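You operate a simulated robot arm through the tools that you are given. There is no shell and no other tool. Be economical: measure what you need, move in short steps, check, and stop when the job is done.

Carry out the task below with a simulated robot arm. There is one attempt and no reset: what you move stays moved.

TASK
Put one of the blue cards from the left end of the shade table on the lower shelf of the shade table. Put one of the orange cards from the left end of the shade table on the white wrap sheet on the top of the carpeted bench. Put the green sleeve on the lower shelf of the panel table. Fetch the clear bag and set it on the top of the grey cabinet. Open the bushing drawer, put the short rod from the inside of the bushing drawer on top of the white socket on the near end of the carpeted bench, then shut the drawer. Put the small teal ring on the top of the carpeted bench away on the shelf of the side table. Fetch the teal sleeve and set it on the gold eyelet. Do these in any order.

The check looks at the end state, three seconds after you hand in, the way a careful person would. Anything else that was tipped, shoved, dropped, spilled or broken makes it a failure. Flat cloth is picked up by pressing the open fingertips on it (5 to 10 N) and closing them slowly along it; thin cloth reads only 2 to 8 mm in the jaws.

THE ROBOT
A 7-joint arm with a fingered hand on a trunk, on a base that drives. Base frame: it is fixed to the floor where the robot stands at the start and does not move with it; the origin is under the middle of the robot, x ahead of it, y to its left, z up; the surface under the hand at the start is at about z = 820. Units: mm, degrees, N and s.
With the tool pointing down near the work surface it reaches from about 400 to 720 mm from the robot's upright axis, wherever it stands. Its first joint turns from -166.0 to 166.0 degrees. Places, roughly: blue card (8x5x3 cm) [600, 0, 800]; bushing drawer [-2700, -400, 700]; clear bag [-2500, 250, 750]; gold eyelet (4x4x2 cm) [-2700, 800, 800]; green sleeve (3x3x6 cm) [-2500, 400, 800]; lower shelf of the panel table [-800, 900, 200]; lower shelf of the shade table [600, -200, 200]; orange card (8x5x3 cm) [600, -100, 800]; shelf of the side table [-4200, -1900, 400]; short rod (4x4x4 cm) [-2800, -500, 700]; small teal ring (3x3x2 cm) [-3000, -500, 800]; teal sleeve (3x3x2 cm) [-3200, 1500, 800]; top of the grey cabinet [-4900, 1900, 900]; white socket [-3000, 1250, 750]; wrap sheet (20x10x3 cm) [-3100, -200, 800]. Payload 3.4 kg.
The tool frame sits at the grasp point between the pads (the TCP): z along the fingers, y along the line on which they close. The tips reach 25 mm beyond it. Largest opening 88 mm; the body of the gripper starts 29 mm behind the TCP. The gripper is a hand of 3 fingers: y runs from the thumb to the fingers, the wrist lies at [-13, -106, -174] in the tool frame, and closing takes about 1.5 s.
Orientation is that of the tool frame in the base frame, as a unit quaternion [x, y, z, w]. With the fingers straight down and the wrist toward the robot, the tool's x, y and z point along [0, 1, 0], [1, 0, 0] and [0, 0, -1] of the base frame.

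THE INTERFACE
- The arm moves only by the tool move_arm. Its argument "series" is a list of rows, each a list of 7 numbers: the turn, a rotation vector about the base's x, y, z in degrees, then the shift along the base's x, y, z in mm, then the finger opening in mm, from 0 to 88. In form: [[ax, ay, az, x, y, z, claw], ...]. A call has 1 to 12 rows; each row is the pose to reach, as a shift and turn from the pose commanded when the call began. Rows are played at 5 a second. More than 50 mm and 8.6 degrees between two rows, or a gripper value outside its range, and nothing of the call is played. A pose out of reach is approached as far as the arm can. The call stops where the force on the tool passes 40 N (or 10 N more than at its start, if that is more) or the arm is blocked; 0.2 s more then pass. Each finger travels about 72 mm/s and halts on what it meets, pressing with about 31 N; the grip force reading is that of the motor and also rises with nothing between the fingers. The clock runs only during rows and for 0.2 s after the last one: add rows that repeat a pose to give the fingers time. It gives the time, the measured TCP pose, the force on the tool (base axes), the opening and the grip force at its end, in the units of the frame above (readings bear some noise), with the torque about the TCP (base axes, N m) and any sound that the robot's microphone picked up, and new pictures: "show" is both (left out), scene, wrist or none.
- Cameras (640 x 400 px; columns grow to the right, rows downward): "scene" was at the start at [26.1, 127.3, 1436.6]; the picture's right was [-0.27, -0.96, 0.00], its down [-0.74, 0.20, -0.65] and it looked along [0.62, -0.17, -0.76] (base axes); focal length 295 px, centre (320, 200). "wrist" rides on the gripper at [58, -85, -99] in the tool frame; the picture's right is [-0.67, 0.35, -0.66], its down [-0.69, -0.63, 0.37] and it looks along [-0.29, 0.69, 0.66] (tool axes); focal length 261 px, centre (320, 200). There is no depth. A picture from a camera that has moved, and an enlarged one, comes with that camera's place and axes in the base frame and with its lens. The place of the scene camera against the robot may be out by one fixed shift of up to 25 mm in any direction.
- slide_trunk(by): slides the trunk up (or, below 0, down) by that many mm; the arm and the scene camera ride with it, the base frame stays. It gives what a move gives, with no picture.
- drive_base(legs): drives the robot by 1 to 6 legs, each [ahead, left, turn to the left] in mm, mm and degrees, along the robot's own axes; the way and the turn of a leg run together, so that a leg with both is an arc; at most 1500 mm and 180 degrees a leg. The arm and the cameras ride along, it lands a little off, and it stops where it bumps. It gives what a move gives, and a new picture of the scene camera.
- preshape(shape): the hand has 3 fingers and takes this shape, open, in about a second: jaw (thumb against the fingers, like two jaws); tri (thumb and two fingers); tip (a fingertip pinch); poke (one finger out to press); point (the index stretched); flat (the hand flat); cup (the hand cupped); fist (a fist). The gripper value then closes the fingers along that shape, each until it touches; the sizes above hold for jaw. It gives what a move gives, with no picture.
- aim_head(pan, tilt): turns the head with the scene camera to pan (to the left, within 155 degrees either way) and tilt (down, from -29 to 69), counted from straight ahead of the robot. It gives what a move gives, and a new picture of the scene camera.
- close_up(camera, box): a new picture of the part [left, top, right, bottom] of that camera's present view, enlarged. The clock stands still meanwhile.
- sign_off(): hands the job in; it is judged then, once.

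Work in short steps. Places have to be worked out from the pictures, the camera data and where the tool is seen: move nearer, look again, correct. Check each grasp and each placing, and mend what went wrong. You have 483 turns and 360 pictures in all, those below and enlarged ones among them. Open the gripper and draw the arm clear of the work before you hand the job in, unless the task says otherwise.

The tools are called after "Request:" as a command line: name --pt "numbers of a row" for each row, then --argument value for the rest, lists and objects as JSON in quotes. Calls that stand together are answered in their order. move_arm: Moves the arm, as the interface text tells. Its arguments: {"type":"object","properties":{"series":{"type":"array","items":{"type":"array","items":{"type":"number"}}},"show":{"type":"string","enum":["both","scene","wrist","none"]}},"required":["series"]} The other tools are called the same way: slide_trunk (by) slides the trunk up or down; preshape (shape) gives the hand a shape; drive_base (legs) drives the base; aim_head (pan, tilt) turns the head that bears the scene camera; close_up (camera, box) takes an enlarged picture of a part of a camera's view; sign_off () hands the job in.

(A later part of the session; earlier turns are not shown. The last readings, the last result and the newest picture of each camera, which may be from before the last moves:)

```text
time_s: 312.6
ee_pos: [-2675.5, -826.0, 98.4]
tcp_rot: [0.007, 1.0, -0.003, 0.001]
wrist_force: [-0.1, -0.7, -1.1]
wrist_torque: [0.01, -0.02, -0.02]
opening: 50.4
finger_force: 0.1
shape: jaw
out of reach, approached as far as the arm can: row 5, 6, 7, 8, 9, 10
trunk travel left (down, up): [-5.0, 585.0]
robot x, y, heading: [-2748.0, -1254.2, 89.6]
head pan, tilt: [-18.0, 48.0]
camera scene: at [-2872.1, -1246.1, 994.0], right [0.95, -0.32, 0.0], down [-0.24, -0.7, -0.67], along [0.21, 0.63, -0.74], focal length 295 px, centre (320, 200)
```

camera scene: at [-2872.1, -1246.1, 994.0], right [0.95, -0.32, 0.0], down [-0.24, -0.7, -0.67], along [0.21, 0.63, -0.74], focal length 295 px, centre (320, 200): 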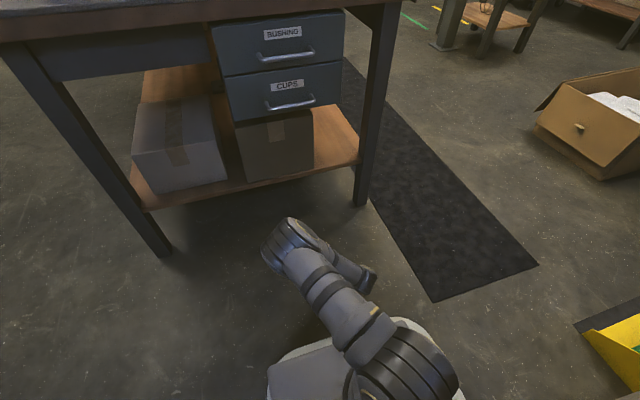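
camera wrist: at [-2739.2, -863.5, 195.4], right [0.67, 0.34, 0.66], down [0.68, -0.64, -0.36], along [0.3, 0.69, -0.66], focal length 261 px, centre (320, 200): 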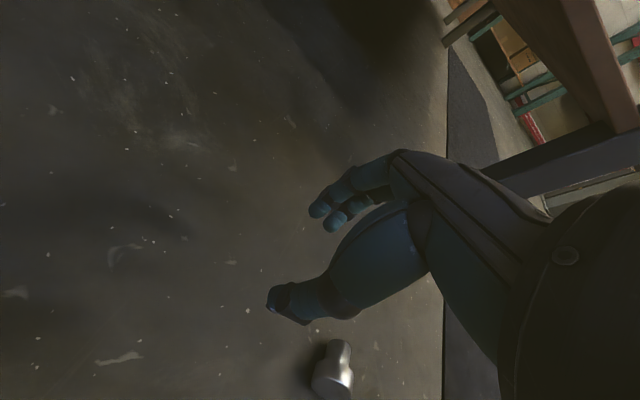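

The arm geometry shows the hand only gets to z≈97 with the tool vertical. Tilting the tips about 33° back toward the robot and working closer in should gain roughly 60 mm. I'll swing the arm to the robot's right side and raised, so the base can park just west of the rod.

Request:
move_arm --pt "0 0 -8.3 40 -10 24 50" --pt "0 0 -16.6 80 -23 48 50" --pt "0 0 -24.9 118 -39 70 50" --pt "0 0 -33.2 154 -60 92 50" --pt "0 0 -41.5 188 -83 114 50" --pt "0 0 -49.8 220 -110 136 50" --pt "0 0 -58.1 249 -140 156 50" --pt "0 0 -66.4 275 -172 176 50" --pt "0 0 -74.7 297 -207 196 50" --pt "0 0 -83 317 -243 210 50" --pt "0 0 -91.3 332 -282 215 50" --pt "0 0 -99.5 344 -321 220 50" --show "none"

Request:
drive_base --legs '[[0, 150, 0], [340, 0, 0]]'

Request:
aim_head --pan -75 --tilt 60

```text
time_s: 315.2
ee_pos: [-2415.7, -1091.1, 334.0]
tcp_rot: [0.749, 0.663, -0.003, 0.0]
wrist_force: [-0.2, 0.8, -0.7]
wrist_torque: [-0.01, 0.0, 0.0]
opening: 50.4
finger_force: 0.0
shape: jaw
out of reach, approached as far as the arm can: row 7, 8, 9, 10, 11, 12
trunk travel left (down, up): [-5.0, 585.0]
robot x, y, heading: [-2753.9, -1255.0, 89.5]
head pan, tilt: [-18.0, 48.0]
```

```text
time_s: 318.4
ee_pos: [-2559.9, -746.5, 333.6]
tcp_rot: [0.749, 0.663, -0.003, 0.0]
wrist_force: [0.2, -0.4, -0.9]
wrist_torque: [0.0, 0.04, -0.01]
opening: 50.2
finger_force: 0.1
shape: jaw
trunk travel left (down, up): [-5.0, 585.0]
robot x, y, heading: [-2895.2, -907.1, 89.2]
head pan, tilt: [-18.0, 48.0]
camera scene: at [-3018.3, -899.5, 994.0], right [0.95, -0.32, 0.0], down [-0.24, -0.7, -0.67], along [0.22, 0.63, -0.74], focal length 295 px, centre (320, 200)
```

scene: 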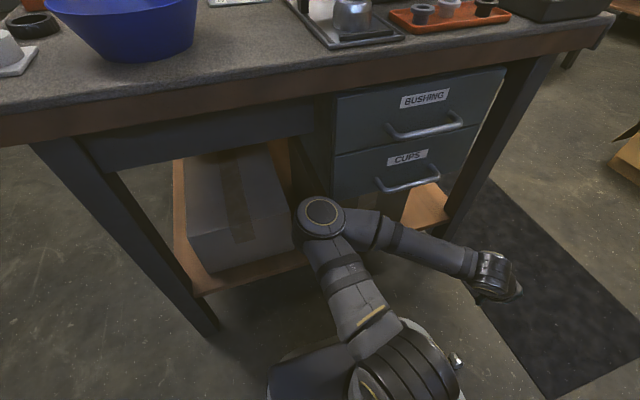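

```text
time_s: 319.7
ee_pos: [-2561.1, -747.0, 332.9]
tcp_rot: [0.749, 0.663, -0.003, 0.0]
wrist_force: [0.8, -0.3, 0.1]
wrist_torque: [-0.01, 0.02, 0.01]
opening: 50.0
finger_force: 0.1
shape: jaw
trunk travel left (down, up): [-5.0, 585.0]
robot x, y, heading: [-2893.9, -904.9, 89.0]
head pan, tilt: [-75.0, 60.0]
camera scene: at [-2979.1, -957.8, 978.7], right [0.25, -0.97, 0.0], down [-0.84, -0.21, -0.5], along [0.48, 0.12, -0.87], focal length 295 px, centre (320, 200)
```

scene: 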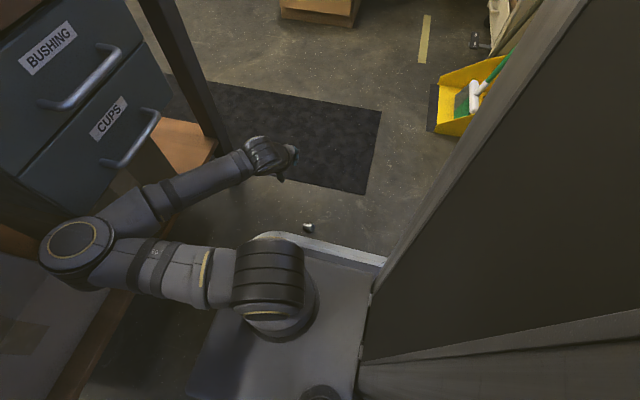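

The elbow has folded outward near the bench. I'll back the base off, bring the arm to a normal raised front pose, and re-approach with the whole base turned toward the rod.

Request:
drive_base --legs '[[-150, 100, 0]]'

Request:
move_arm --pt "0 0 8 -15 30 30 50" --pt "0 0 16 -33 58 60 50" --pt "0 0 24 -55 84 90 50" --pt "0 0 32 -80 108 115 50" --pt "0 0 40 -107 130 140 50" --pt "0 0 48 -136 148 165 50" --pt "0 0 56 -166 164 190 50" --pt "0 0 64 -198 178 210 50" --pt "0 0 72 -231 190 230 50" --pt "0 0 80 -265 198 250 50" --pt "0 0 88 -299 204 270 50" --pt "0 0 96 -333 208 290 50" --show "scene"

```text
time_s: 321.2
ee_pos: [-2664.1, -893.4, 333.8]
tcp_rot: [0.749, 0.663, -0.002, -0.001]
wrist_force: [-0.2, 0.3, 0.5]
wrist_torque: [-0.02, -0.03, -0.02]
opening: 50.3
finger_force: 0.0
shape: jaw
trunk travel left (down, up): [-5.0, 585.0]
robot x, y, heading: [-2995.8, -1051.8, 89.2]
head pan, tilt: [-75.0, 60.0]
camera scene: at [-3082.7, -1104.3, 978.7], right [0.25, -0.97, 0.0], down [-0.84, -0.21, -0.5], along [0.48, 0.12, -0.87], focal length 295 px, centre (320, 200)
```

scene: 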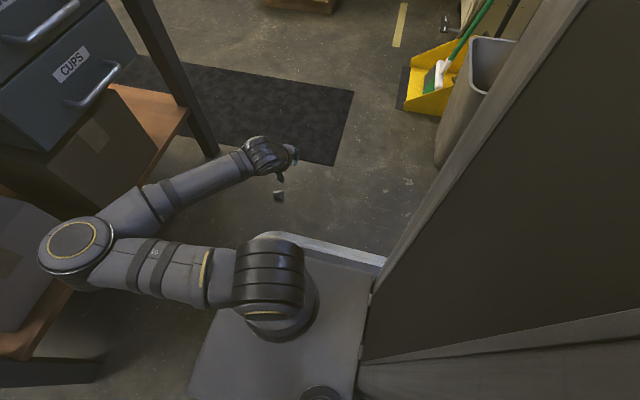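

```text
time_s: 323.8
ee_pos: [-2988.3, -689.0, 624.8]
tcp_rot: [0.024, 1.0, -0.002, 0.004]
wrist_force: [-0.7, -0.8, 0.5]
wrist_torque: [0.0, -0.02, 0.02]
opening: 50.1
finger_force: 0.0
shape: jaw
trunk travel left (down, up): [-5.0, 585.0]
robot x, y, heading: [-2999.0, -1048.2, 88.9]
head pan, tilt: [-75.0, 60.0]
camera scene: at [-3082.7, -1104.3, 978.7], right [0.25, -0.97, 0.0], down [-0.84, -0.21, -0.5], along [0.48, 0.12, -0.87], focal length 295 px, centre (320, 200)
```

scene: 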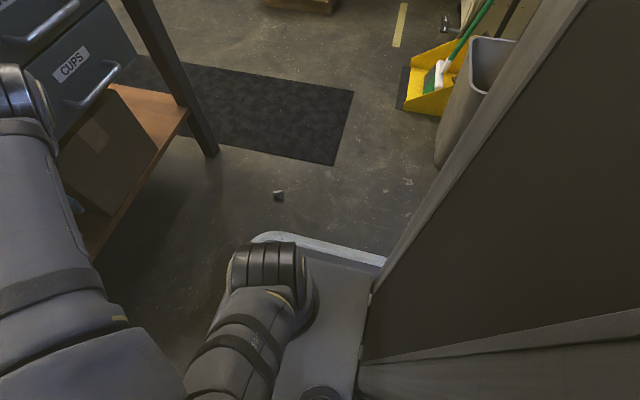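

I'm turning the base right about 69° to face the rod and stepping toward it.

Request:
drive_base --legs '[[0, 0, -69], [100, 92, 0]]'

Request:
move_arm --pt "0 0 0 0 0 -30 50" --pt "0 0 0 0 0 -60 50" --pt "0 0 0 0 0 -90 50" --pt "0 0 0 0 0 -130 50" --pt "0 0 0 0 0 -170 50" --pt "0 0 0 0 0 -210 50" --show "both"

```text
time_s: 328.1
ee_pos: [-2597.0, -807.1, 623.5]
tcp_rot: [0.579, 0.815, -0.003, 0.0]
wrist_force: [0.1, 0.6, 0.0]
wrist_torque: [-0.01, -0.02, 0.03]
opening: 50.2
finger_force: 0.1
shape: jaw
trunk travel left (down, up): [-5.0, 585.0]
robot x, y, heading: [-2940.2, -928.9, 21.1]
head pan, tilt: [-75.0, 60.0]
camera scene: at [-3001.4, -869.4, 978.7], right [-0.81, -0.59, 0.0], down [-0.51, 0.7, -0.5], along [0.29, -0.4, -0.87], focal length 295 px, centre (320, 200)
```

scene: 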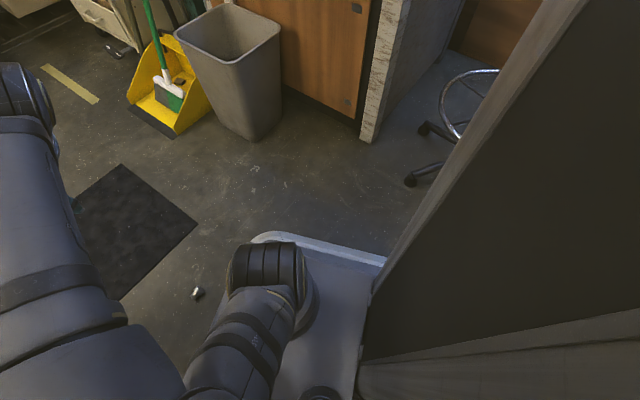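

```text
time_s: 329.5
ee_pos: [-2573.1, -797.9, 420.5]
tcp_rot: [0.578, 0.816, -0.005, -0.001]
wrist_force: [0.3, 0.6, 0.0]
wrist_torque: [0.0, 0.01, 0.0]
opening: 50.1
finger_force: 0.1
shape: jaw
out of reach, approached as far as the arm can: row 5, 6
trunk travel left (down, up): [-5.0, 585.0]
robot x, y, heading: [-2939.5, -931.3, 21.2]
head pan, tilt: [-75.0, 60.0]
camera scene: at [-3001.5, -869.3, 978.7], right [-0.81, -0.59, 0.0], down [-0.51, 0.7, -0.5], along [0.3, -0.4, -0.87], focal length 295 px, centre (320, 200)
camera wrist: at [-2672.4, -772.2, 519.4], right [0.55, -0.51, 0.66], down [-0.37, -0.86, -0.36], along [0.75, -0.04, -0.66], focal length 261 px, centre (320, 200)
```

scene: 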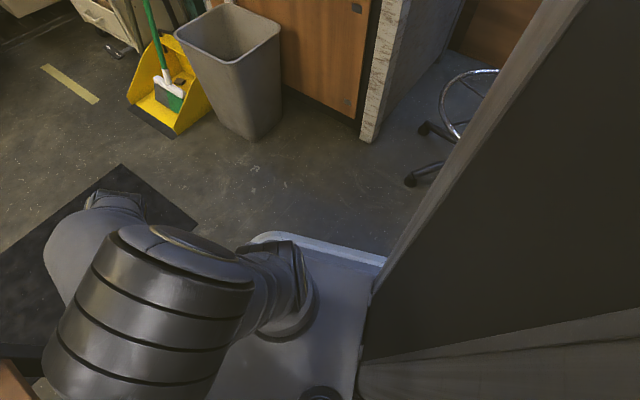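
wrist: 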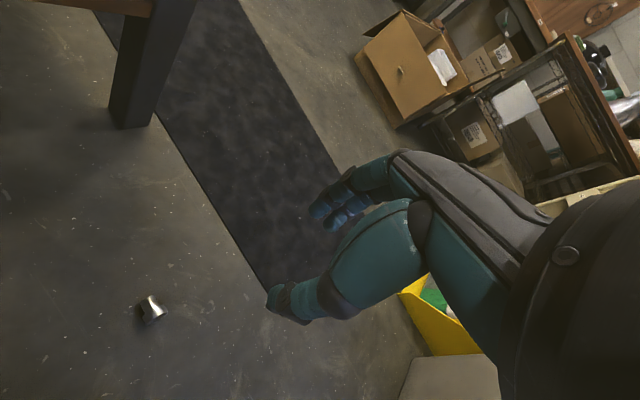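

The rod is at [-2573, -800]. I'm moving 45 mm closer, then tilting the tips back and descending to find how low I can get.

Request:
drive_base --legs '[[45, 0, 0]]'

Request:
move_arm --pt "0 0 -5 -8 -2 -30 50" --pt "0 0 -10 -16 -5 -60 50" --pt "0 0 -15 -24 -8 -95 50" --pt "0 0 -20 -30 -12 -130 50" --pt "0 0 -20 -30 -14 -165 50" --pt "0 0 -20 -30 -16 -200 50" --pt "0 0 -20 -30 -16 -240 50" --pt "0 0 -20 -30 -16 -270 50" --show "wrist"

```text
time_s: 330.4
ee_pos: [-2531.9, -782.8, 420.2]
tcp_rot: [0.578, 0.816, -0.003, -0.001]
wrist_force: [0.6, 0.3, -0.3]
wrist_torque: [0.0, 0.0, 0.01]
opening: 50.4
finger_force: 0.1
shape: jaw
trunk travel left (down, up): [-5.0, 585.0]
robot x, y, heading: [-2899.8, -914.9, 21.0]
head pan, tilt: [-75.0, 60.0]
camera scene: at [-2960.2, -853.5, 978.7], right [-0.81, -0.59, 0.0], down [-0.51, 0.7, -0.5], along [0.29, -0.4, -0.87], focal length 295 px, centre (320, 200)
```

scene: 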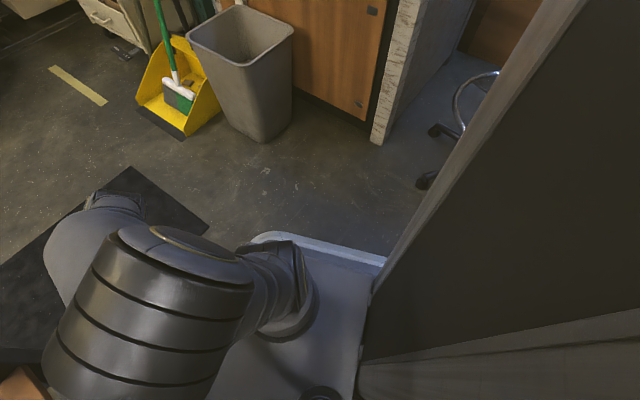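

```text
time_s: 332.2
ee_pos: [-2560.5, -795.1, 151.2]
tcp_rot: [0.712, 0.702, -0.002, 0.0]
wrist_force: [-0.1, -0.8, -0.6]
wrist_torque: [0.0, -0.02, 0.02]
opening: 49.8
finger_force: 0.1
shape: jaw
out of reach, approached as far as the arm can: row 1, 2, 3, 4, 5
trunk travel left (down, up): [-5.0, 585.0]
robot x, y, heading: [-2897.4, -913.0, 21.4]
head pan, tilt: [-75.0, 60.0]
camera wrist: at [-2644.8, -738.4, 250.0], right [0.34, -0.67, 0.66], down [-0.64, -0.68, -0.36], along [0.69, -0.3, -0.66], focal length 261 px, centre (320, 200)
```

wrist: 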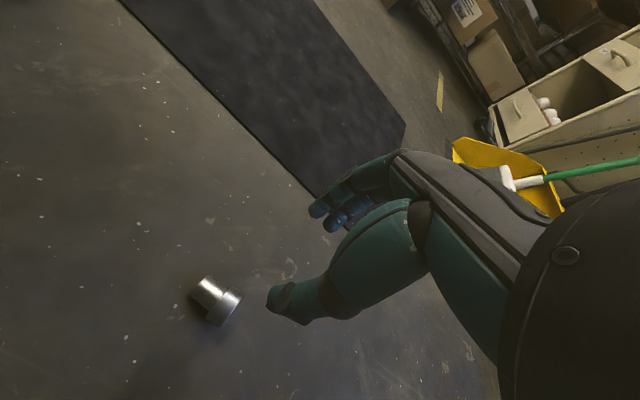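

The rod's head is at [-2578, -811]. I'm tilting the tips 28° back toward the robot and descending gradually.

Request:
move_arm --pt "0 7 0 -1 -3 -5 46" --pt "0 14 0 -2 -6 -10 46" --pt "0 21 0 -3 -9 -20 46" --pt "0 28 0 -4 -12 -30 46" --pt "0 28 0 -5 -12 -50 46" --pt "0 28 0 -6 -12 -65 46" --pt "0 28 0 -6 -12 -75 46" --pt "0 28 0 -6 -12 -85 46" --pt "0 28 0 -6 -12 -92 46" --show "wrist"

```text
time_s: 334.2
ee_pos: [-2567.8, -809.7, 58.3]
tcp_rot: [0.69, 0.681, -0.175, -0.17]
wrist_force: [1.0, 0.2, 0.1]
wrist_torque: [0.02, 0.01, 0.01]
opening: 46.5
finger_force: 0.0
shape: jaw
trunk travel left (down, up): [-5.0, 585.0]
robot x, y, heading: [-2898.8, -916.1, 21.3]
head pan, tilt: [-75.0, 60.0]
camera wrist: at [-2594.4, -752.2, 185.7], right [0.61, -0.67, 0.42], down [-0.73, -0.68, -0.02], along [0.29, -0.3, -0.91], focal length 261 px, centre (320, 200)
```

wrist: 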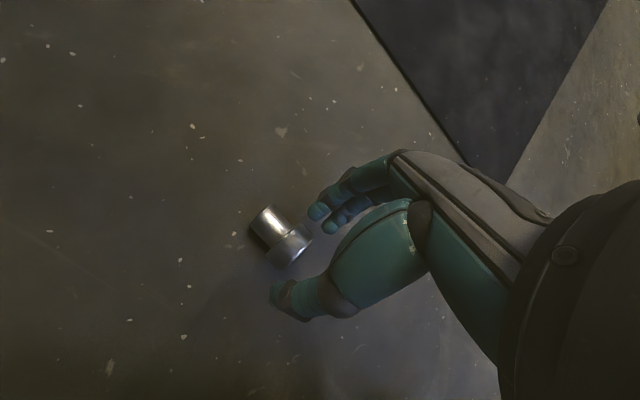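

Good: z=58 was reached with the rod between the fingers. I'm continuing down in small steps.

Request:
move_arm --pt "0 0 0 -1 -1 -6 46" --pt "0 0 0 -2 -1 -12 46" --pt "0 0 0 -2 -1 -17 46" --pt "0 0 0 -2 -1 -21 46" --pt "0 0 0 -2 -1 -21 46" --show "wrist"

Request:
close_up --camera "wrist" --box '[220, 150, 380, 350]'

```text
time_s: 335.4
ee_pos: [-2569.3, -811.7, 36.5]
tcp_rot: [0.689, 0.682, -0.175, -0.17]
wrist_force: [1.1, 0.2, 1.2]
wrist_torque: [0.01, -0.07, 0.01]
opening: 46.3
finger_force: 0.0
shape: jaw
trunk travel left (down, up): [-5.0, 585.0]
robot x, y, heading: [-2894.1, -914.8, 21.4]
head pan, tilt: [-75.0, 60.0]
camera wrist: at [-2596.6, -753.0, 164.5], right [0.61, -0.67, 0.42], down [-0.73, -0.68, -0.02], along [0.3, -0.3, -0.91], focal length 261 px, centre (320, 200)
```

wrist: 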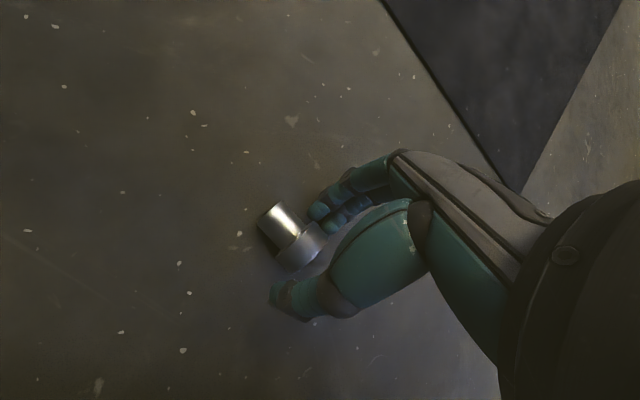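

```text
2.00 times, centred on (300, 250) of wrist
camera zoom: at [-2596.6, -753.0, 164.5], right [0.61, -0.67, 0.42], down [-0.73, -0.68, -0.02], along [0.3, -0.3, -0.91], focal length 521 px, centre (360, 100)
```

zoom: 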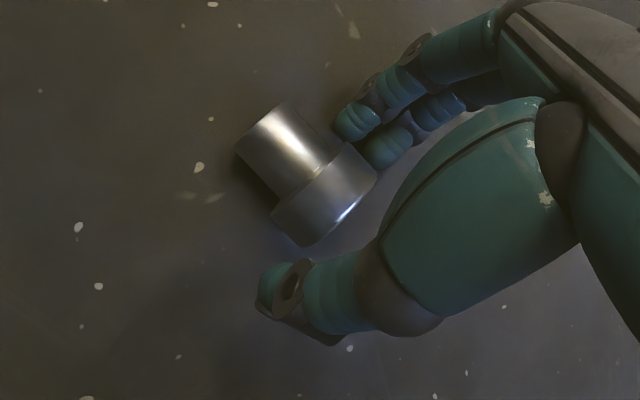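

The rod's head is right between thumb and fingers at z=36.5. I'm closing.

Request:
move_arm --pt "0 0 0 0 0 0 38" --pt "0 0 0 0 0 0 32" --pt "0 0 0 0 0 0 26" --pt "0 0 0 0 0 0 20" --pt "0 0 0 0 0 0 12" --pt "0 0 0 0 0 0 12" --pt "0 0 0 0 0 0 12" --show "none"

Request:
close_up --camera "wrist" --box '[220, 150, 380, 350]'

```text
time_s: 337.0
ee_pos: [-2569.1, -811.5, 36.7]
tcp_rot: [0.69, 0.681, -0.175, -0.17]
wrist_force: [0.9, -0.1, -0.9]
wrist_torque: [0.02, 0.0, -0.02]
opening: 24.6
finger_force: 31.0
shape: jaw
trunk travel left (down, up): [-5.0, 585.0]
robot x, y, heading: [-2900.1, -913.9, 21.4]
head pan, tilt: [-75.0, 60.0]
```

```text
2.00 times, centred on (300, 250) of wrist
camera zoom: at [-2596.8, -753.0, 164.4], right [0.61, -0.67, 0.42], down [-0.73, -0.68, -0.02], along [0.29, -0.3, -0.91], focal length 521 px, centre (360, 100)
```

zoom: 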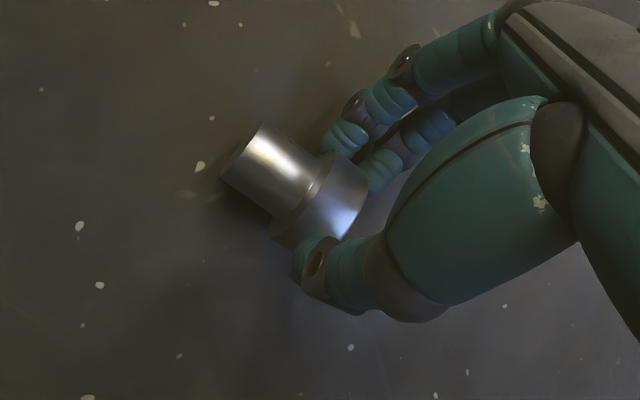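

Gripped on the head (24.6 mm). I'm lifting carefully.

Request:
move_arm --pt "0 0 0 0 0 10 5" --pt "0 0 0 0 0 30 5" --pt "0 0 0 0 0 70 5" --pt "0 0 0 0 0 110 5" --pt "0 -7 0 0 0 150 5" --pt "0 -14 0 0 0 190 5" --pt "0 -21 0 0 0 230 5" --pt "0 -28 0 0 0 270 5" --pt "0 -28 0 0 0 300 5" --show "wrist"

Request:
close_up --camera "wrist" --box '[220, 150, 380, 350]'

```text
time_s: 339.0
ee_pos: [-2522.7, -794.0, 334.3]
tcp_rot: [0.711, 0.703, -0.004, -0.002]
wrist_force: [-0.2, 0.3, -0.3]
wrist_torque: [-0.05, 0.02, -0.02]
opening: 21.8
finger_force: 31.6
shape: jaw
out of reach, approached as far as the arm can: row 7, 8, 9
trunk travel left (down, up): [-5.0, 585.0]
robot x, y, heading: [-2895.5, -916.8, 21.4]
head pan, tilt: [-75.0, 60.0]
camera wrist: at [-2606.5, -734.8, 434.9], right [0.34, -0.67, 0.66], down [-0.64, -0.68, -0.36], along [0.69, -0.3, -0.66], focal length 261 px, centre (320, 200)
```

wrist: 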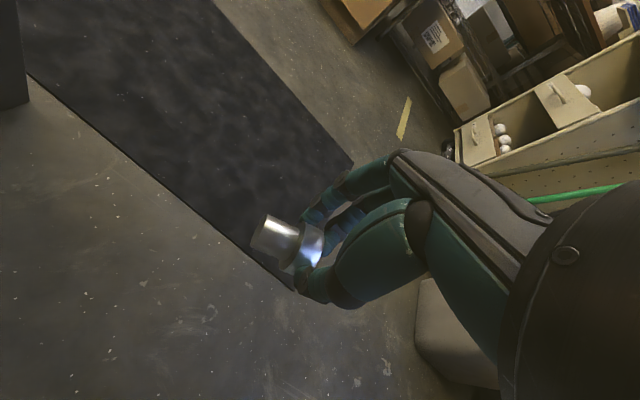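

```text
2.00 times, centred on (300, 250) of wrist
camera zoom: at [-2606.5, -734.8, 434.9], right [0.34, -0.67, 0.66], down [-0.64, -0.68, -0.36], along [0.69, -0.3, -0.66], focal length 521 px, centre (360, 100)
```

zoom: 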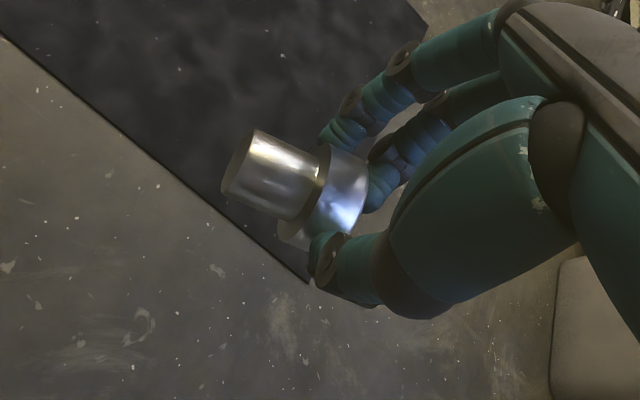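

The rod is held by its head with the stem sideways. I'm raising the trunk and driving round to the west side, then north to the white socket near [-3050, 1250].

Request:
slide_trunk --by 400

Request:
drive_base --legs '[[0, 0, -21], [-1000, 0, 0], [0, 1100, 0]]'

Request:
aim_head --pan 20 --tilt 25

```text
time_s: 342.8
ee_pos: [-2522.5, -793.3, 735.5]
tcp_rot: [0.711, 0.703, -0.004, -0.002]
wrist_force: [0.7, -0.1, -0.4]
wrist_torque: [0.02, -0.01, 0.02]
opening: 21.6
finger_force: 30.9
shape: jaw
trunk travel left (down, up): [-405.0, 185.0]
robot x, y, heading: [-2898.4, -916.4, 21.3]
head pan, tilt: [-75.0, 60.0]
```

```text
time_s: 354.6
ee_pos: [-3552.8, 185.3, 736.1]
tcp_rot: [0.82, 0.572, -0.003, -0.002]
wrist_force: [0.4, 0.7, 0.4]
wrist_torque: [0.0, 0.02, 0.0]
opening: 21.6
finger_force: 30.8
shape: jaw
trunk travel left (down, up): [-405.0, 185.0]
robot x, y, heading: [-3950.4, 193.4, 1.9]
head pan, tilt: [-75.0, 60.0]
camera scene: at [-3983.5, 276.4, 1378.7], right [-0.96, -0.29, 0.0], down [-0.25, 0.83, -0.5], along [0.14, -0.48, -0.87], focal length 295 px, centre (320, 200)
```

scene: 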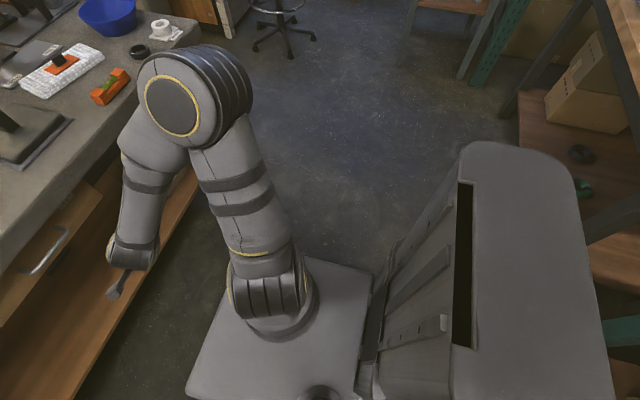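

```text
time_s: 356.3
ee_pos: [-3554.5, 185.6, 735.1]
tcp_rot: [0.819, 0.573, -0.004, -0.001]
wrist_force: [-0.4, 0.6, -0.4]
wrist_torque: [0.0, 0.0, 0.03]
opening: 21.7
finger_force: 31.2
shape: jaw
trunk travel left (down, up): [-405.0, 185.0]
robot x, y, heading: [-3948.0, 195.6, 1.6]
head pan, tilt: [20.0, 25.0]
camera scene: at [-3917.3, 374.4, 1428.7], right [0.37, -0.93, 0.0], down [-0.39, -0.16, -0.91], along [0.84, 0.34, -0.42], focal length 295 px, centre (320, 200)
```

scene: 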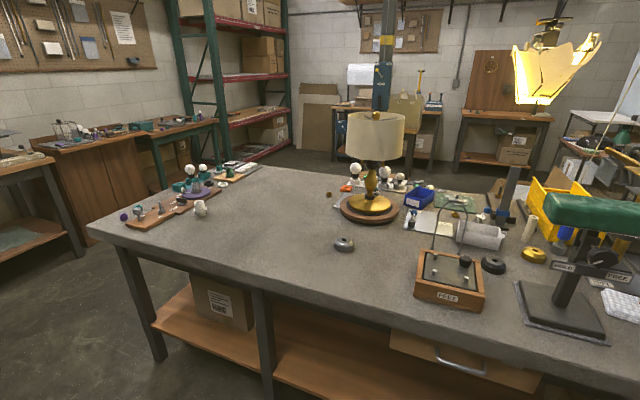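

I'm continuing north to y≈1250.

Request:
drive_base --legs '[[0, 0, -1.7], [0, 1000, 0], [150, 0, 0]]'

Request:
aim_head --pan -5 --tilt 35

Request:
close_up --camera "scene" --box '[160, 100, 420, 280]'

```text
time_s: 362.8
ee_pos: [-3418.1, 1194.5, 734.9]
tcp_rot: [0.82, 0.573, -0.003, -0.002]
wrist_force: [-1.0, -0.2, -0.8]
wrist_torque: [-0.02, 0.01, 0.02]
opening: 21.6
finger_force: 31.1
shape: jaw
trunk travel left (down, up): [-405.0, 185.0]
robot x, y, heading: [-3813.1, 1207.0, 1.7]
head pan, tilt: [20.0, 25.0]
camera scene: at [-3780.6, 1384.4, 1428.8], right [0.37, -0.93, 0.0], down [-0.39, -0.16, -0.91], along [0.84, 0.34, -0.42], focal length 295 px, centre (320, 200)
```

scene: 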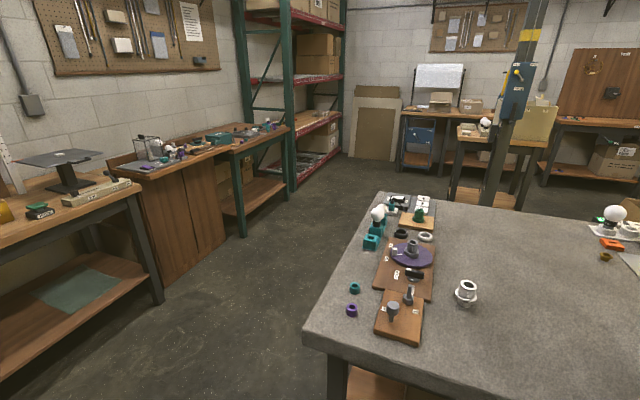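

```text
time_s: 363.7
ee_pos: [-3417.1, 1194.0, 735.4]
tcp_rot: [0.82, 0.573, -0.003, -0.001]
wrist_force: [-0.2, -0.1, -0.1]
wrist_torque: [0.0, 0.02, -0.02]
opening: 21.6
finger_force: 30.8
shape: jaw
trunk travel left (down, up): [-405.0, 185.0]
robot x, y, heading: [-3810.2, 1202.7, 1.8]
head pan, tilt: [-5.0, 35.0]
camera scene: at [-3778.2, 1345.4, 1413.0], right [-0.06, -1.0, 0.0], down [-0.57, 0.03, -0.82], along [0.82, -0.04, -0.57], focal length 295 px, centre (320, 200)
```

scene: 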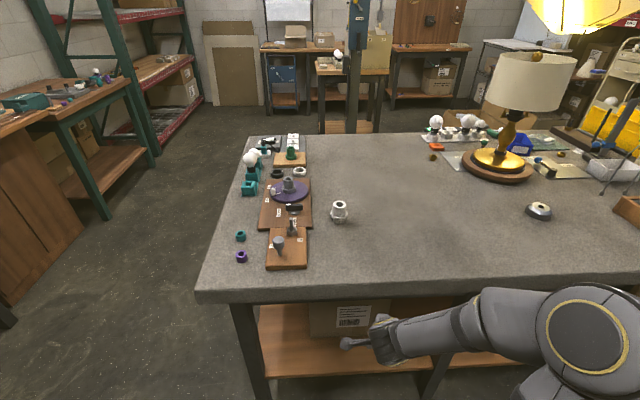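

```text
2.22 times, centred on (290, 190) of scene
camera zoom: at [-3778.2, 1345.4, 1413.0], right [-0.06, -1.0, 0.0], down [-0.57, 0.03, -0.82], along [0.82, -0.04, -0.57], focal length 655 px, centre (387, 222)
```

zoom: 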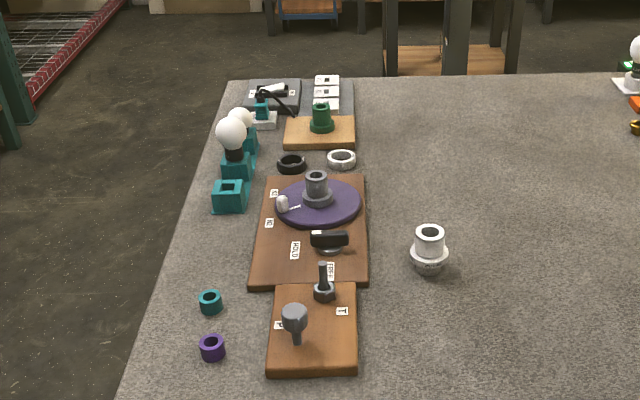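

The white socket is at about [-3088, 1258], with its top near z≈900. Since the rod is held sideways, I'll lay it on clear carpet near [-3190, 1130] and regrasp it with the hand pitched. Then a moderate pitch change will stand it up. First I'm raising the hand and yawing it.

Request:
move_arm --pt "0 0 8 0 0 30 5" --pt "0 0 16 0 0 60 5" --pt "0 0 24 0 0 90 5" --pt "0 0 32 0 0 120 5" --pt "0 0 40 0 0 150 5" --pt "0 0 48 0 0 180 5" --pt "0 0 56 0 0 200 5" --pt "0 0 64 0 0 215 5" --pt "0 0 72 0 0 215 5" --pt "0 0 80 0 0 215 5" --pt "0 0 88 0 0 215 5" --pt "0 0 96 0 0 215 5" --show "none"

Request:
move_arm --pt "0 0 7 0 0 0 5" --pt "0 0 14 0 0 0 5" --pt "0 0 14 0 0 0 5" --show "both"

```text
time_s: 366.3
ee_pos: [-3416.8, 1194.9, 950.3]
tcp_rot: [0.121, 0.993, -0.003, 0.001]
wrist_force: [0.1, -0.3, -0.4]
wrist_torque: [0.0, -0.03, -0.02]
opening: 20.6
finger_force: 31.6
shape: jaw
out of reach, approached as far as the arm can: row 1
trunk travel left (down, up): [-405.0, 185.0]
robot x, y, heading: [-3810.5, 1202.2, 1.9]
head pan, tilt: [-5.0, 35.0]
```

```text
time_s: 367.1
ee_pos: [-3418.2, 1196.9, 950.1]
tcp_rot: [0.0, 1.0, -0.004, 0.002]
wrist_force: [1.3, 0.1, 0.1]
wrist_torque: [0.0, 0.02, 0.0]
opening: 20.6
finger_force: 30.9
shape: jaw
trunk travel left (down, up): [-405.0, 185.0]
robot x, y, heading: [-3812.8, 1201.6, 2.0]
head pan, tilt: [-5.0, 35.0]
camera scene: at [-3778.2, 1345.3, 1413.0], right [-0.06, -1.0, 0.0], down [-0.57, 0.03, -0.82], along [0.82, -0.05, -0.57], focal length 295 px, centre (320, 200)
camera wrist: at [-3476.8, 1109.7, 1050.2], right [0.67, 0.35, 0.66], down [0.69, -0.63, -0.36], along [0.29, 0.69, -0.66], focal length 261 px, centre (320, 200)
```

scene: 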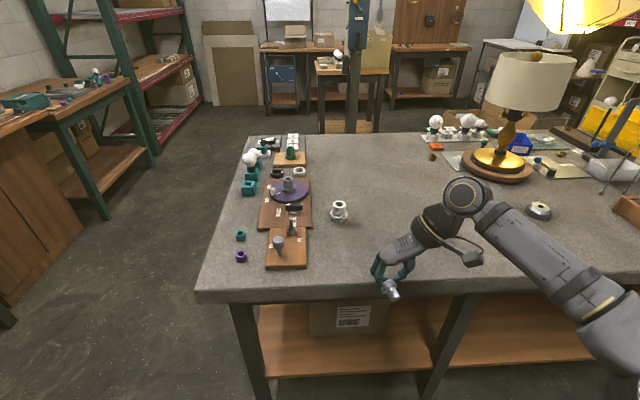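
wrist: 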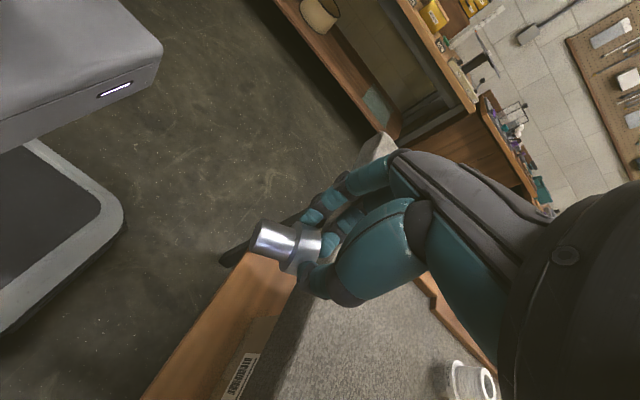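

Request:
close_up --camera "scene" --box '[350, 230, 450, 310]'

Request:
close_up --camera "wrist" --box '[220, 180, 380, 320]'

```text
5.00 times, centred on (400, 270) of scene
camera zoom: at [-3778.2, 1345.3, 1413.0], right [-0.06, -1.0, 0.0], down [-0.57, 0.03, -0.82], along [0.82, -0.05, -0.57], focal length 1474 px, centre (-80, -150)
```

zoom: 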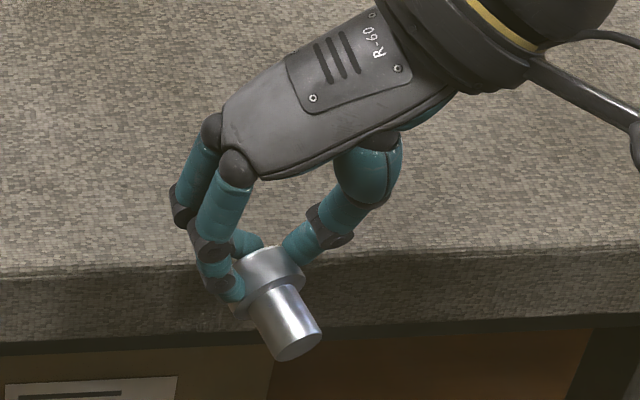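

```text
2.86 times, centred on (300, 250) of wrist
camera zoom: at [-3476.8, 1109.7, 1050.2], right [0.67, 0.35, 0.66], down [0.69, -0.63, -0.36], along [0.29, 0.69, -0.66], focal length 745 px, centre (377, 57)
```

zoom: 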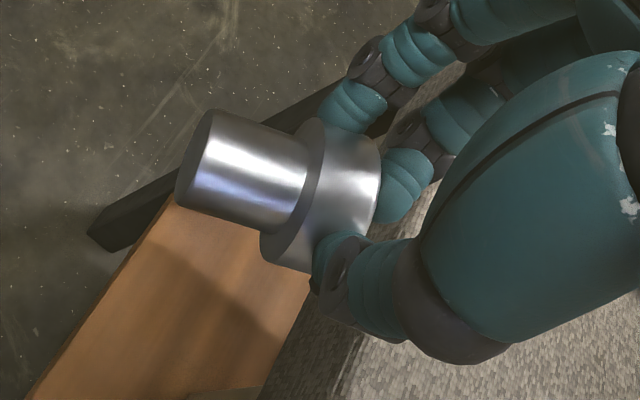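

The rod has already tipped in the grip: the stem points about 29° downward. A pitch of roughly 60° will stand it upright. I'm lowering the trunk so that pose is comfortable, then pitching the hand up.

Request:
drive_base --legs '[[-90, 0, -2]]'

Request:
slide_trunk --by -335

Request:
move_arm --pt "1.6 -4.8 0 0 0 30 5" --pt "3.2 -9.6 0 0 0 60 5" --pt "4.8 -14.4 0 5 0 90 5" --pt "6.4 -19.2 0 10 0 120 5" --pt "8 -24 0 15 0 150 5" --pt "9.6 -28.9 0 20 0 180 5" --pt "11.2 -33.7 0 25 0 210 5" --pt "12.8 -38.5 0 30 0 240 5" --pt "14.4 -43.4 0 35 0 270 5" --pt "16 -48.2 0 40 0 300 5" --pt "17.6 -53 0 45 0 330 5" --pt "19.2 -57.9 0 50 0 350 5" --show "both"

```text
time_s: 368.2
ee_pos: [-3506.4, 1179.7, 950.1]
tcp_rot: [0.018, 1.0, -0.003, 0.001]
wrist_force: [-0.2, -0.2, -0.5]
wrist_torque: [0.03, -0.02, 0.0]
opening: 20.4
finger_force: 30.9
shape: jaw
trunk travel left (down, up): [-405.0, 185.0]
robot x, y, heading: [-3900.7, 1202.8, -0.3]
head pan, tilt: [-5.0, 35.0]
camera scene: at [-3861.2, 1343.2, 1413.0], right [-0.09, -1.0, 0.0], down [-0.57, 0.05, -0.82], along [0.82, -0.07, -0.57], focal length 295 px, centre (320, 200)
```

scene: 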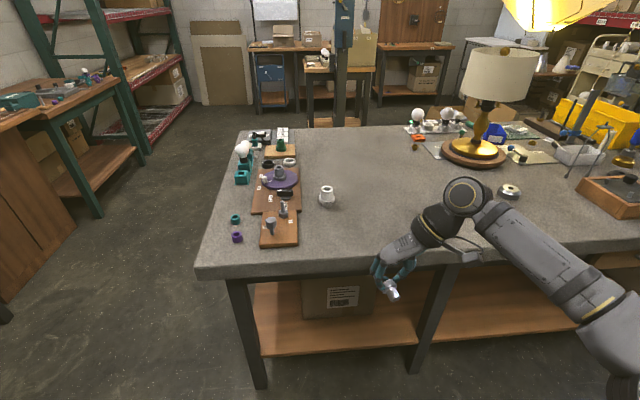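

```text
time_s: 371.5
ee_pos: [-3506.5, 1179.0, 615.4]
tcp_rot: [0.018, 1.0, -0.003, 0.001]
wrist_force: [-0.8, -0.6, -0.9]
wrist_torque: [-0.01, 0.0, -0.02]
opening: 20.6
finger_force: 30.9
shape: jaw
trunk travel left (down, up): [-70.0, 520.0]
robot x, y, heading: [-3905.2, 1205.2, -0.5]
head pan, tilt: [-5.0, 35.0]
```

```text
time_s: 374.1
ee_pos: [-3455.9, 1180.0, 965.2]
tcp_rot: [0.019, 0.861, 0.166, 0.481]
wrist_force: [-0.4, 0.2, -0.2]
wrist_torque: [-0.04, 0.0, -0.01]
opening: 20.2
finger_force: 30.9
shape: jaw
trunk travel left (down, up): [-70.0, 520.0]
robot x, y, heading: [-3902.8, 1204.6, 0.0]
head pan, tilt: [-5.0, 35.0]
camera scene: at [-3861.1, 1343.2, 1078.0], right [-0.09, -1.0, 0.0], down [-0.57, 0.05, -0.82], along [0.82, -0.07, -0.57], focal length 295 px, centre (320, 200)
camera wrist: at [-3560.0, 1083.1, 940.1], right [-0.23, 0.03, 0.97], down [0.75, -0.63, 0.2], along [0.61, 0.78, 0.13], focal length 261 px, centre (320, 200)
```

scene: 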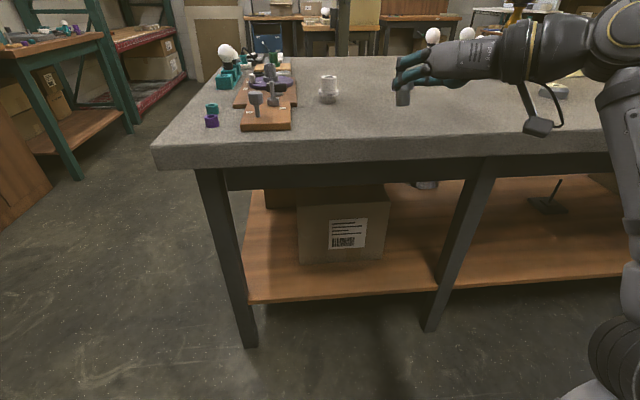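
wrist: 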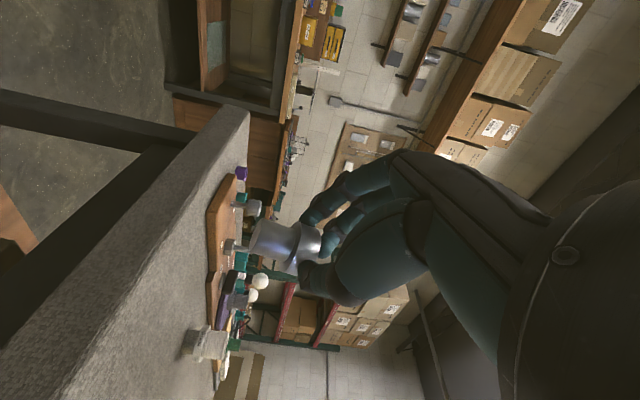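

The pose was reached. I'm checking that the rod is vertical in both views.

Request:
close_up --camera "scene" --box '[360, 40, 460, 120]'

Request:
close_up --camera "wrist" --box '[220, 180, 380, 320]'

```text
5.00 times, centred on (410, 80) of scene
camera zoom: at [-3861.1, 1343.2, 1078.0], right [-0.09, -1.0, 0.0], down [-0.57, 0.05, -0.82], along [0.82, -0.07, -0.57], focal length 1474 px, centre (-130, 800)
```

zoom: 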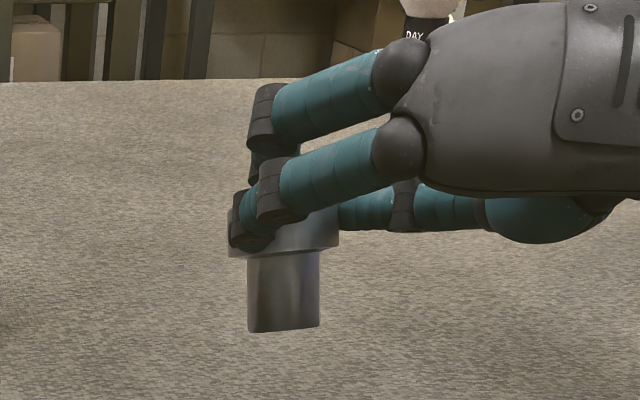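

```text
2.86 times, centred on (300, 250) of wrist
camera zoom: at [-3560.0, 1083.1, 940.1], right [-0.23, 0.03, 0.97], down [0.75, -0.63, 0.2], along [0.61, 0.78, 0.13], focal length 745 px, centre (377, 57)
```

zoom: 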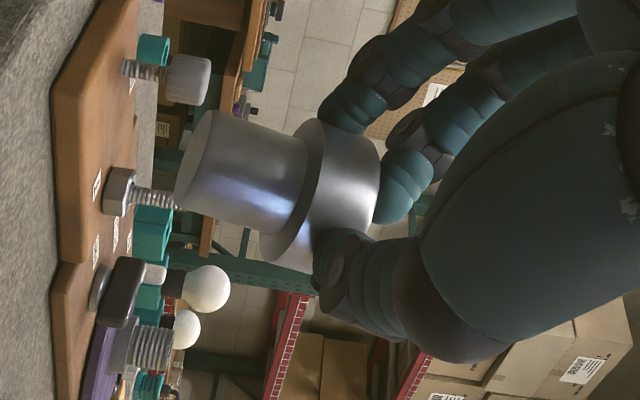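

The rod is upright with its stem bottom at about TCP+(11,4,-38). The socket is near [-3084, 1262]. I'm driving closer for an accurate look.

Request:
drive_base --legs '[[0, 70, 0], [220, 0, 0]]'

Request:
aim_head --pan 0 --tilt 20

Request:
move_arm --pt "0 0 0 0 0 0 5" --show "wrist"

```text
time_s: 376.4
ee_pos: [-3234.0, 1250.8, 964.0]
tcp_rot: [0.017, 0.861, 0.166, 0.481]
wrist_force: [0.6, -0.3, 0.4]
wrist_torque: [0.04, 0.0, -0.02]
opening: 20.4
finger_force: 30.7
shape: jaw
trunk travel left (down, up): [-70.0, 520.0]
robot x, y, heading: [-3680.3, 1271.3, 0.0]
head pan, tilt: [-5.0, 35.0]
camera scene: at [-3639.2, 1412.8, 1078.0], right [-0.09, -1.0, 0.0], down [-0.57, 0.05, -0.82], along [0.82, -0.07, -0.57], focal length 295 px, centre (320, 200)
```

scene: 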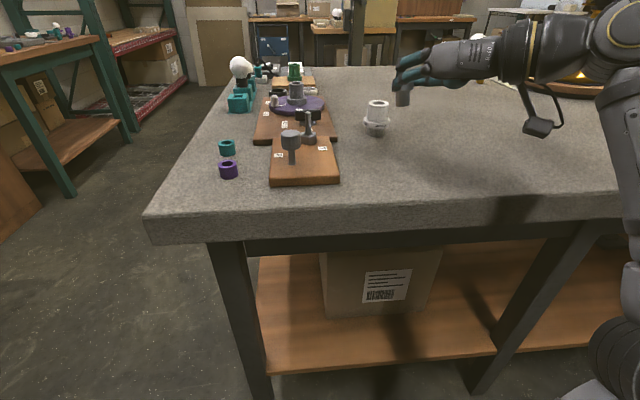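

```text
time_s: 377.2
ee_pos: [-3233.7, 1251.1, 964.3]
tcp_rot: [0.018, 0.861, 0.166, 0.48]
wrist_force: [-0.2, -0.7, -0.3]
wrist_torque: [-0.02, 0.02, 0.04]
opening: 20.1
finger_force: 30.9
shape: jaw
trunk travel left (down, up): [-70.0, 520.0]
robot x, y, heading: [-3683.2, 1273.7, 0.2]
head pan, tilt: [0.0, 20.0]
camera scene: at [-3633.8, 1420.5, 1101.8], right [0.0, -1.0, 0.0], down [-0.34, 0.0, -0.94], along [0.94, 0.0, -0.34], focal length 295 px, centre (320, 200)
```

scene: 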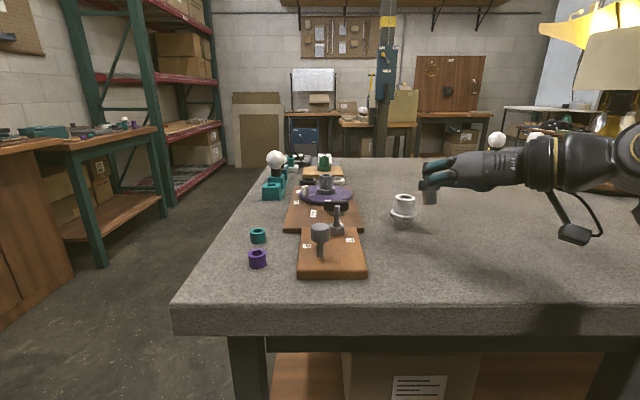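

```text
time_s: 377.6
ee_pos: [-3233.5, 1250.8, 964.6]
tcp_rot: [0.017, 0.861, 0.165, 0.481]
wrist_force: [-0.5, -0.3, -0.5]
wrist_torque: [0.0, -0.01, 0.01]
opening: 20.5
finger_force: 31.2
shape: jaw
trunk travel left (down, up): [-70.0, 520.0]
robot x, y, heading: [-3678.2, 1272.4, 0.1]
head pan, tilt: [0.0, 20.0]
camera wrist: at [-3337.7, 1153.2, 939.8], right [-0.23, 0.03, 0.97], down [0.76, -0.63, 0.2], along [0.61, 0.78, 0.12], focal length 261 px, centre (320, 200)
```

wrist: 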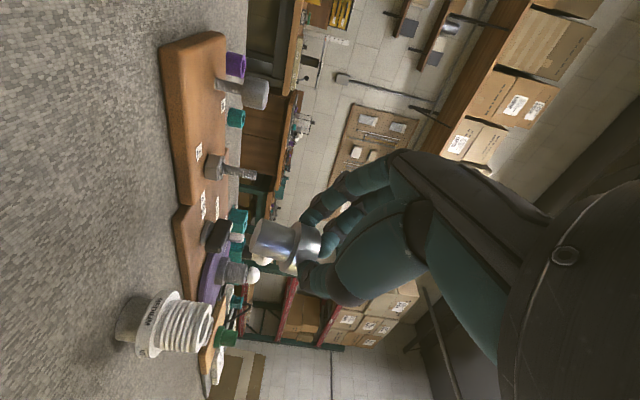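

Request:
close_up --camera "scene" --box '[370, 150, 460, 240]'

Request:
close_up --camera "wrist" --box '[100, 270, 230, 380]'

```text
4.44 times, centred on (415, 195) of scene
camera zoom: at [-3633.8, 1420.5, 1101.9], right [0.0, -1.0, 0.0], down [-0.34, 0.0, -0.94], along [0.94, 0.0, -0.34], focal length 1310 px, centre (-102, 222)
```

zoom: 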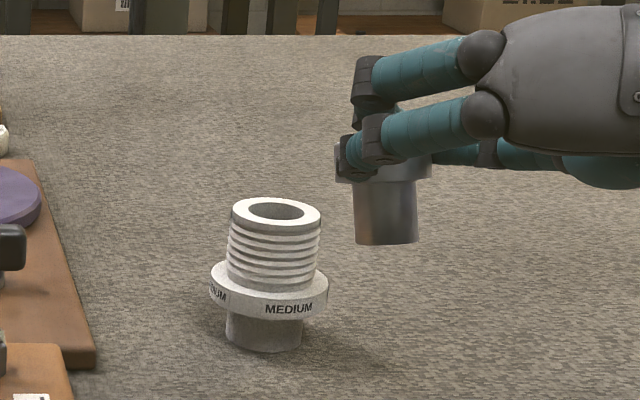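

```text
3.64 times, centred on (165, 325) of wrist
camera zoom: at [-3337.7, 1153.2, 939.8], right [-0.23, 0.03, 0.97], down [0.76, -0.63, 0.2], along [0.61, 0.78, 0.12], focal length 948 px, centre (884, -254)
```

zoom: 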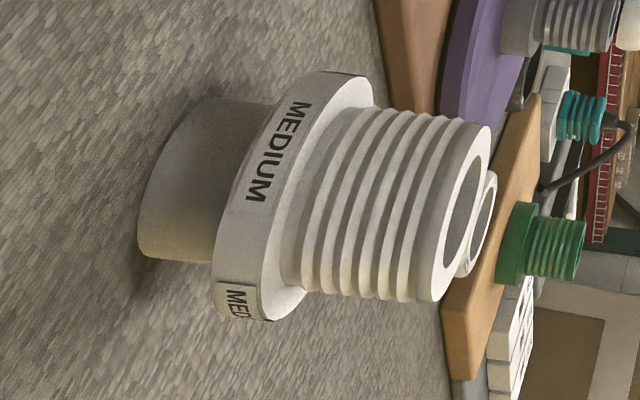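

The fitting ("MEDIUM") has a hole about 27 mm wide and the stem is 20 mm, so the rod can plug in with its head on the rim. The rim centre is at about [-3094, 1255, 892]. I'm moving the rod over it.

Request:
move_arm --pt "0 0 0 35 0 0 5" --pt "0 0 0 70 0 0 5" --pt "0 0 0 100 0 0 5" --pt "0 0 0 124 0 0 5" --pt "0 0 0 124 0 0 5" --show "wrist"

Request:
close_up --camera "scene" --box '[370, 150, 460, 240]'

Request:
close_up --camera "wrist" --box '[150, 180, 350, 320]'

```text
time_s: 378.8
ee_pos: [-3128.5, 1259.8, 943.6]
tcp_rot: [0.018, 0.861, 0.166, 0.48]
wrist_force: [0.1, 0.7, -0.9]
wrist_torque: [0.01, 0.04, -0.05]
opening: 20.3
finger_force: 30.9
shape: jaw
out of reach, approached as far as the arm can: row 3, 4, 5
trunk travel left (down, up): [-70.0, 520.0]
robot x, y, heading: [-3678.7, 1270.5, -0.1]
head pan, tilt: [0.0, 20.0]
camera wrist: at [-3232.0, 1163.2, 919.0], right [-0.23, 0.03, 0.97], down [0.76, -0.63, 0.2], along [0.61, 0.78, 0.12], focal length 261 px, centre (320, 200)
```

wrist: 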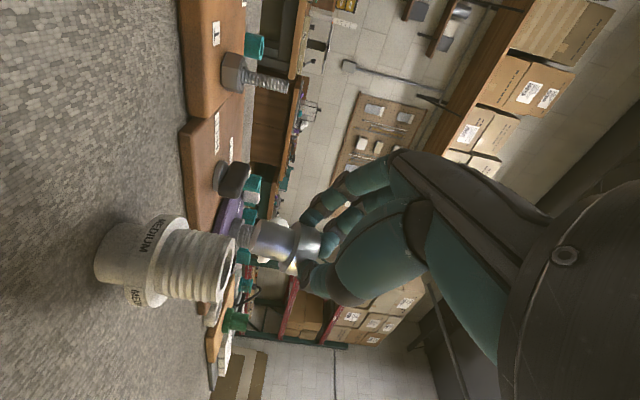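

```text
4.44 times, centred on (415, 195) of scene
camera zoom: at [-3633.8, 1420.5, 1101.9], right [0.0, -1.0, 0.0], down [-0.34, 0.0, -0.94], along [0.94, 0.0, -0.34], focal length 1310 px, centre (-102, 222)
```

zoom: 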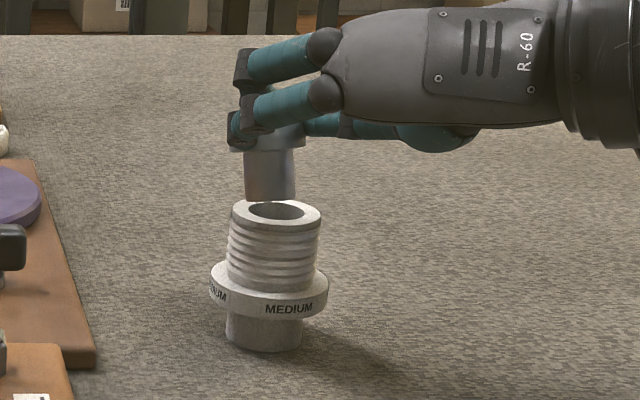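

```text
2.86 times, centred on (250, 250) of wrist
camera zoom: at [-3232.0, 1163.2, 919.0], right [-0.23, 0.03, 0.97], down [0.76, -0.63, 0.2], along [0.61, 0.78, 0.12], focal length 745 px, centre (520, 57)
```

zoom: 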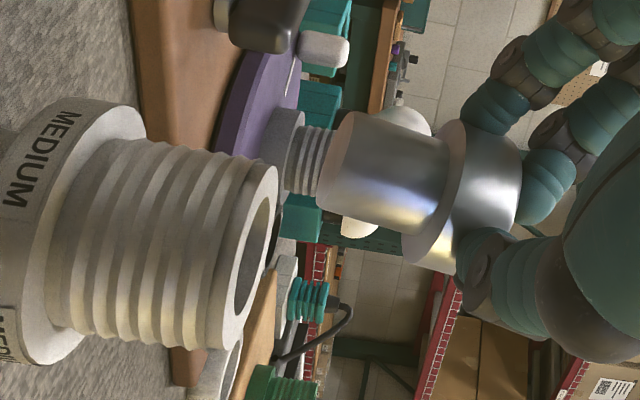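

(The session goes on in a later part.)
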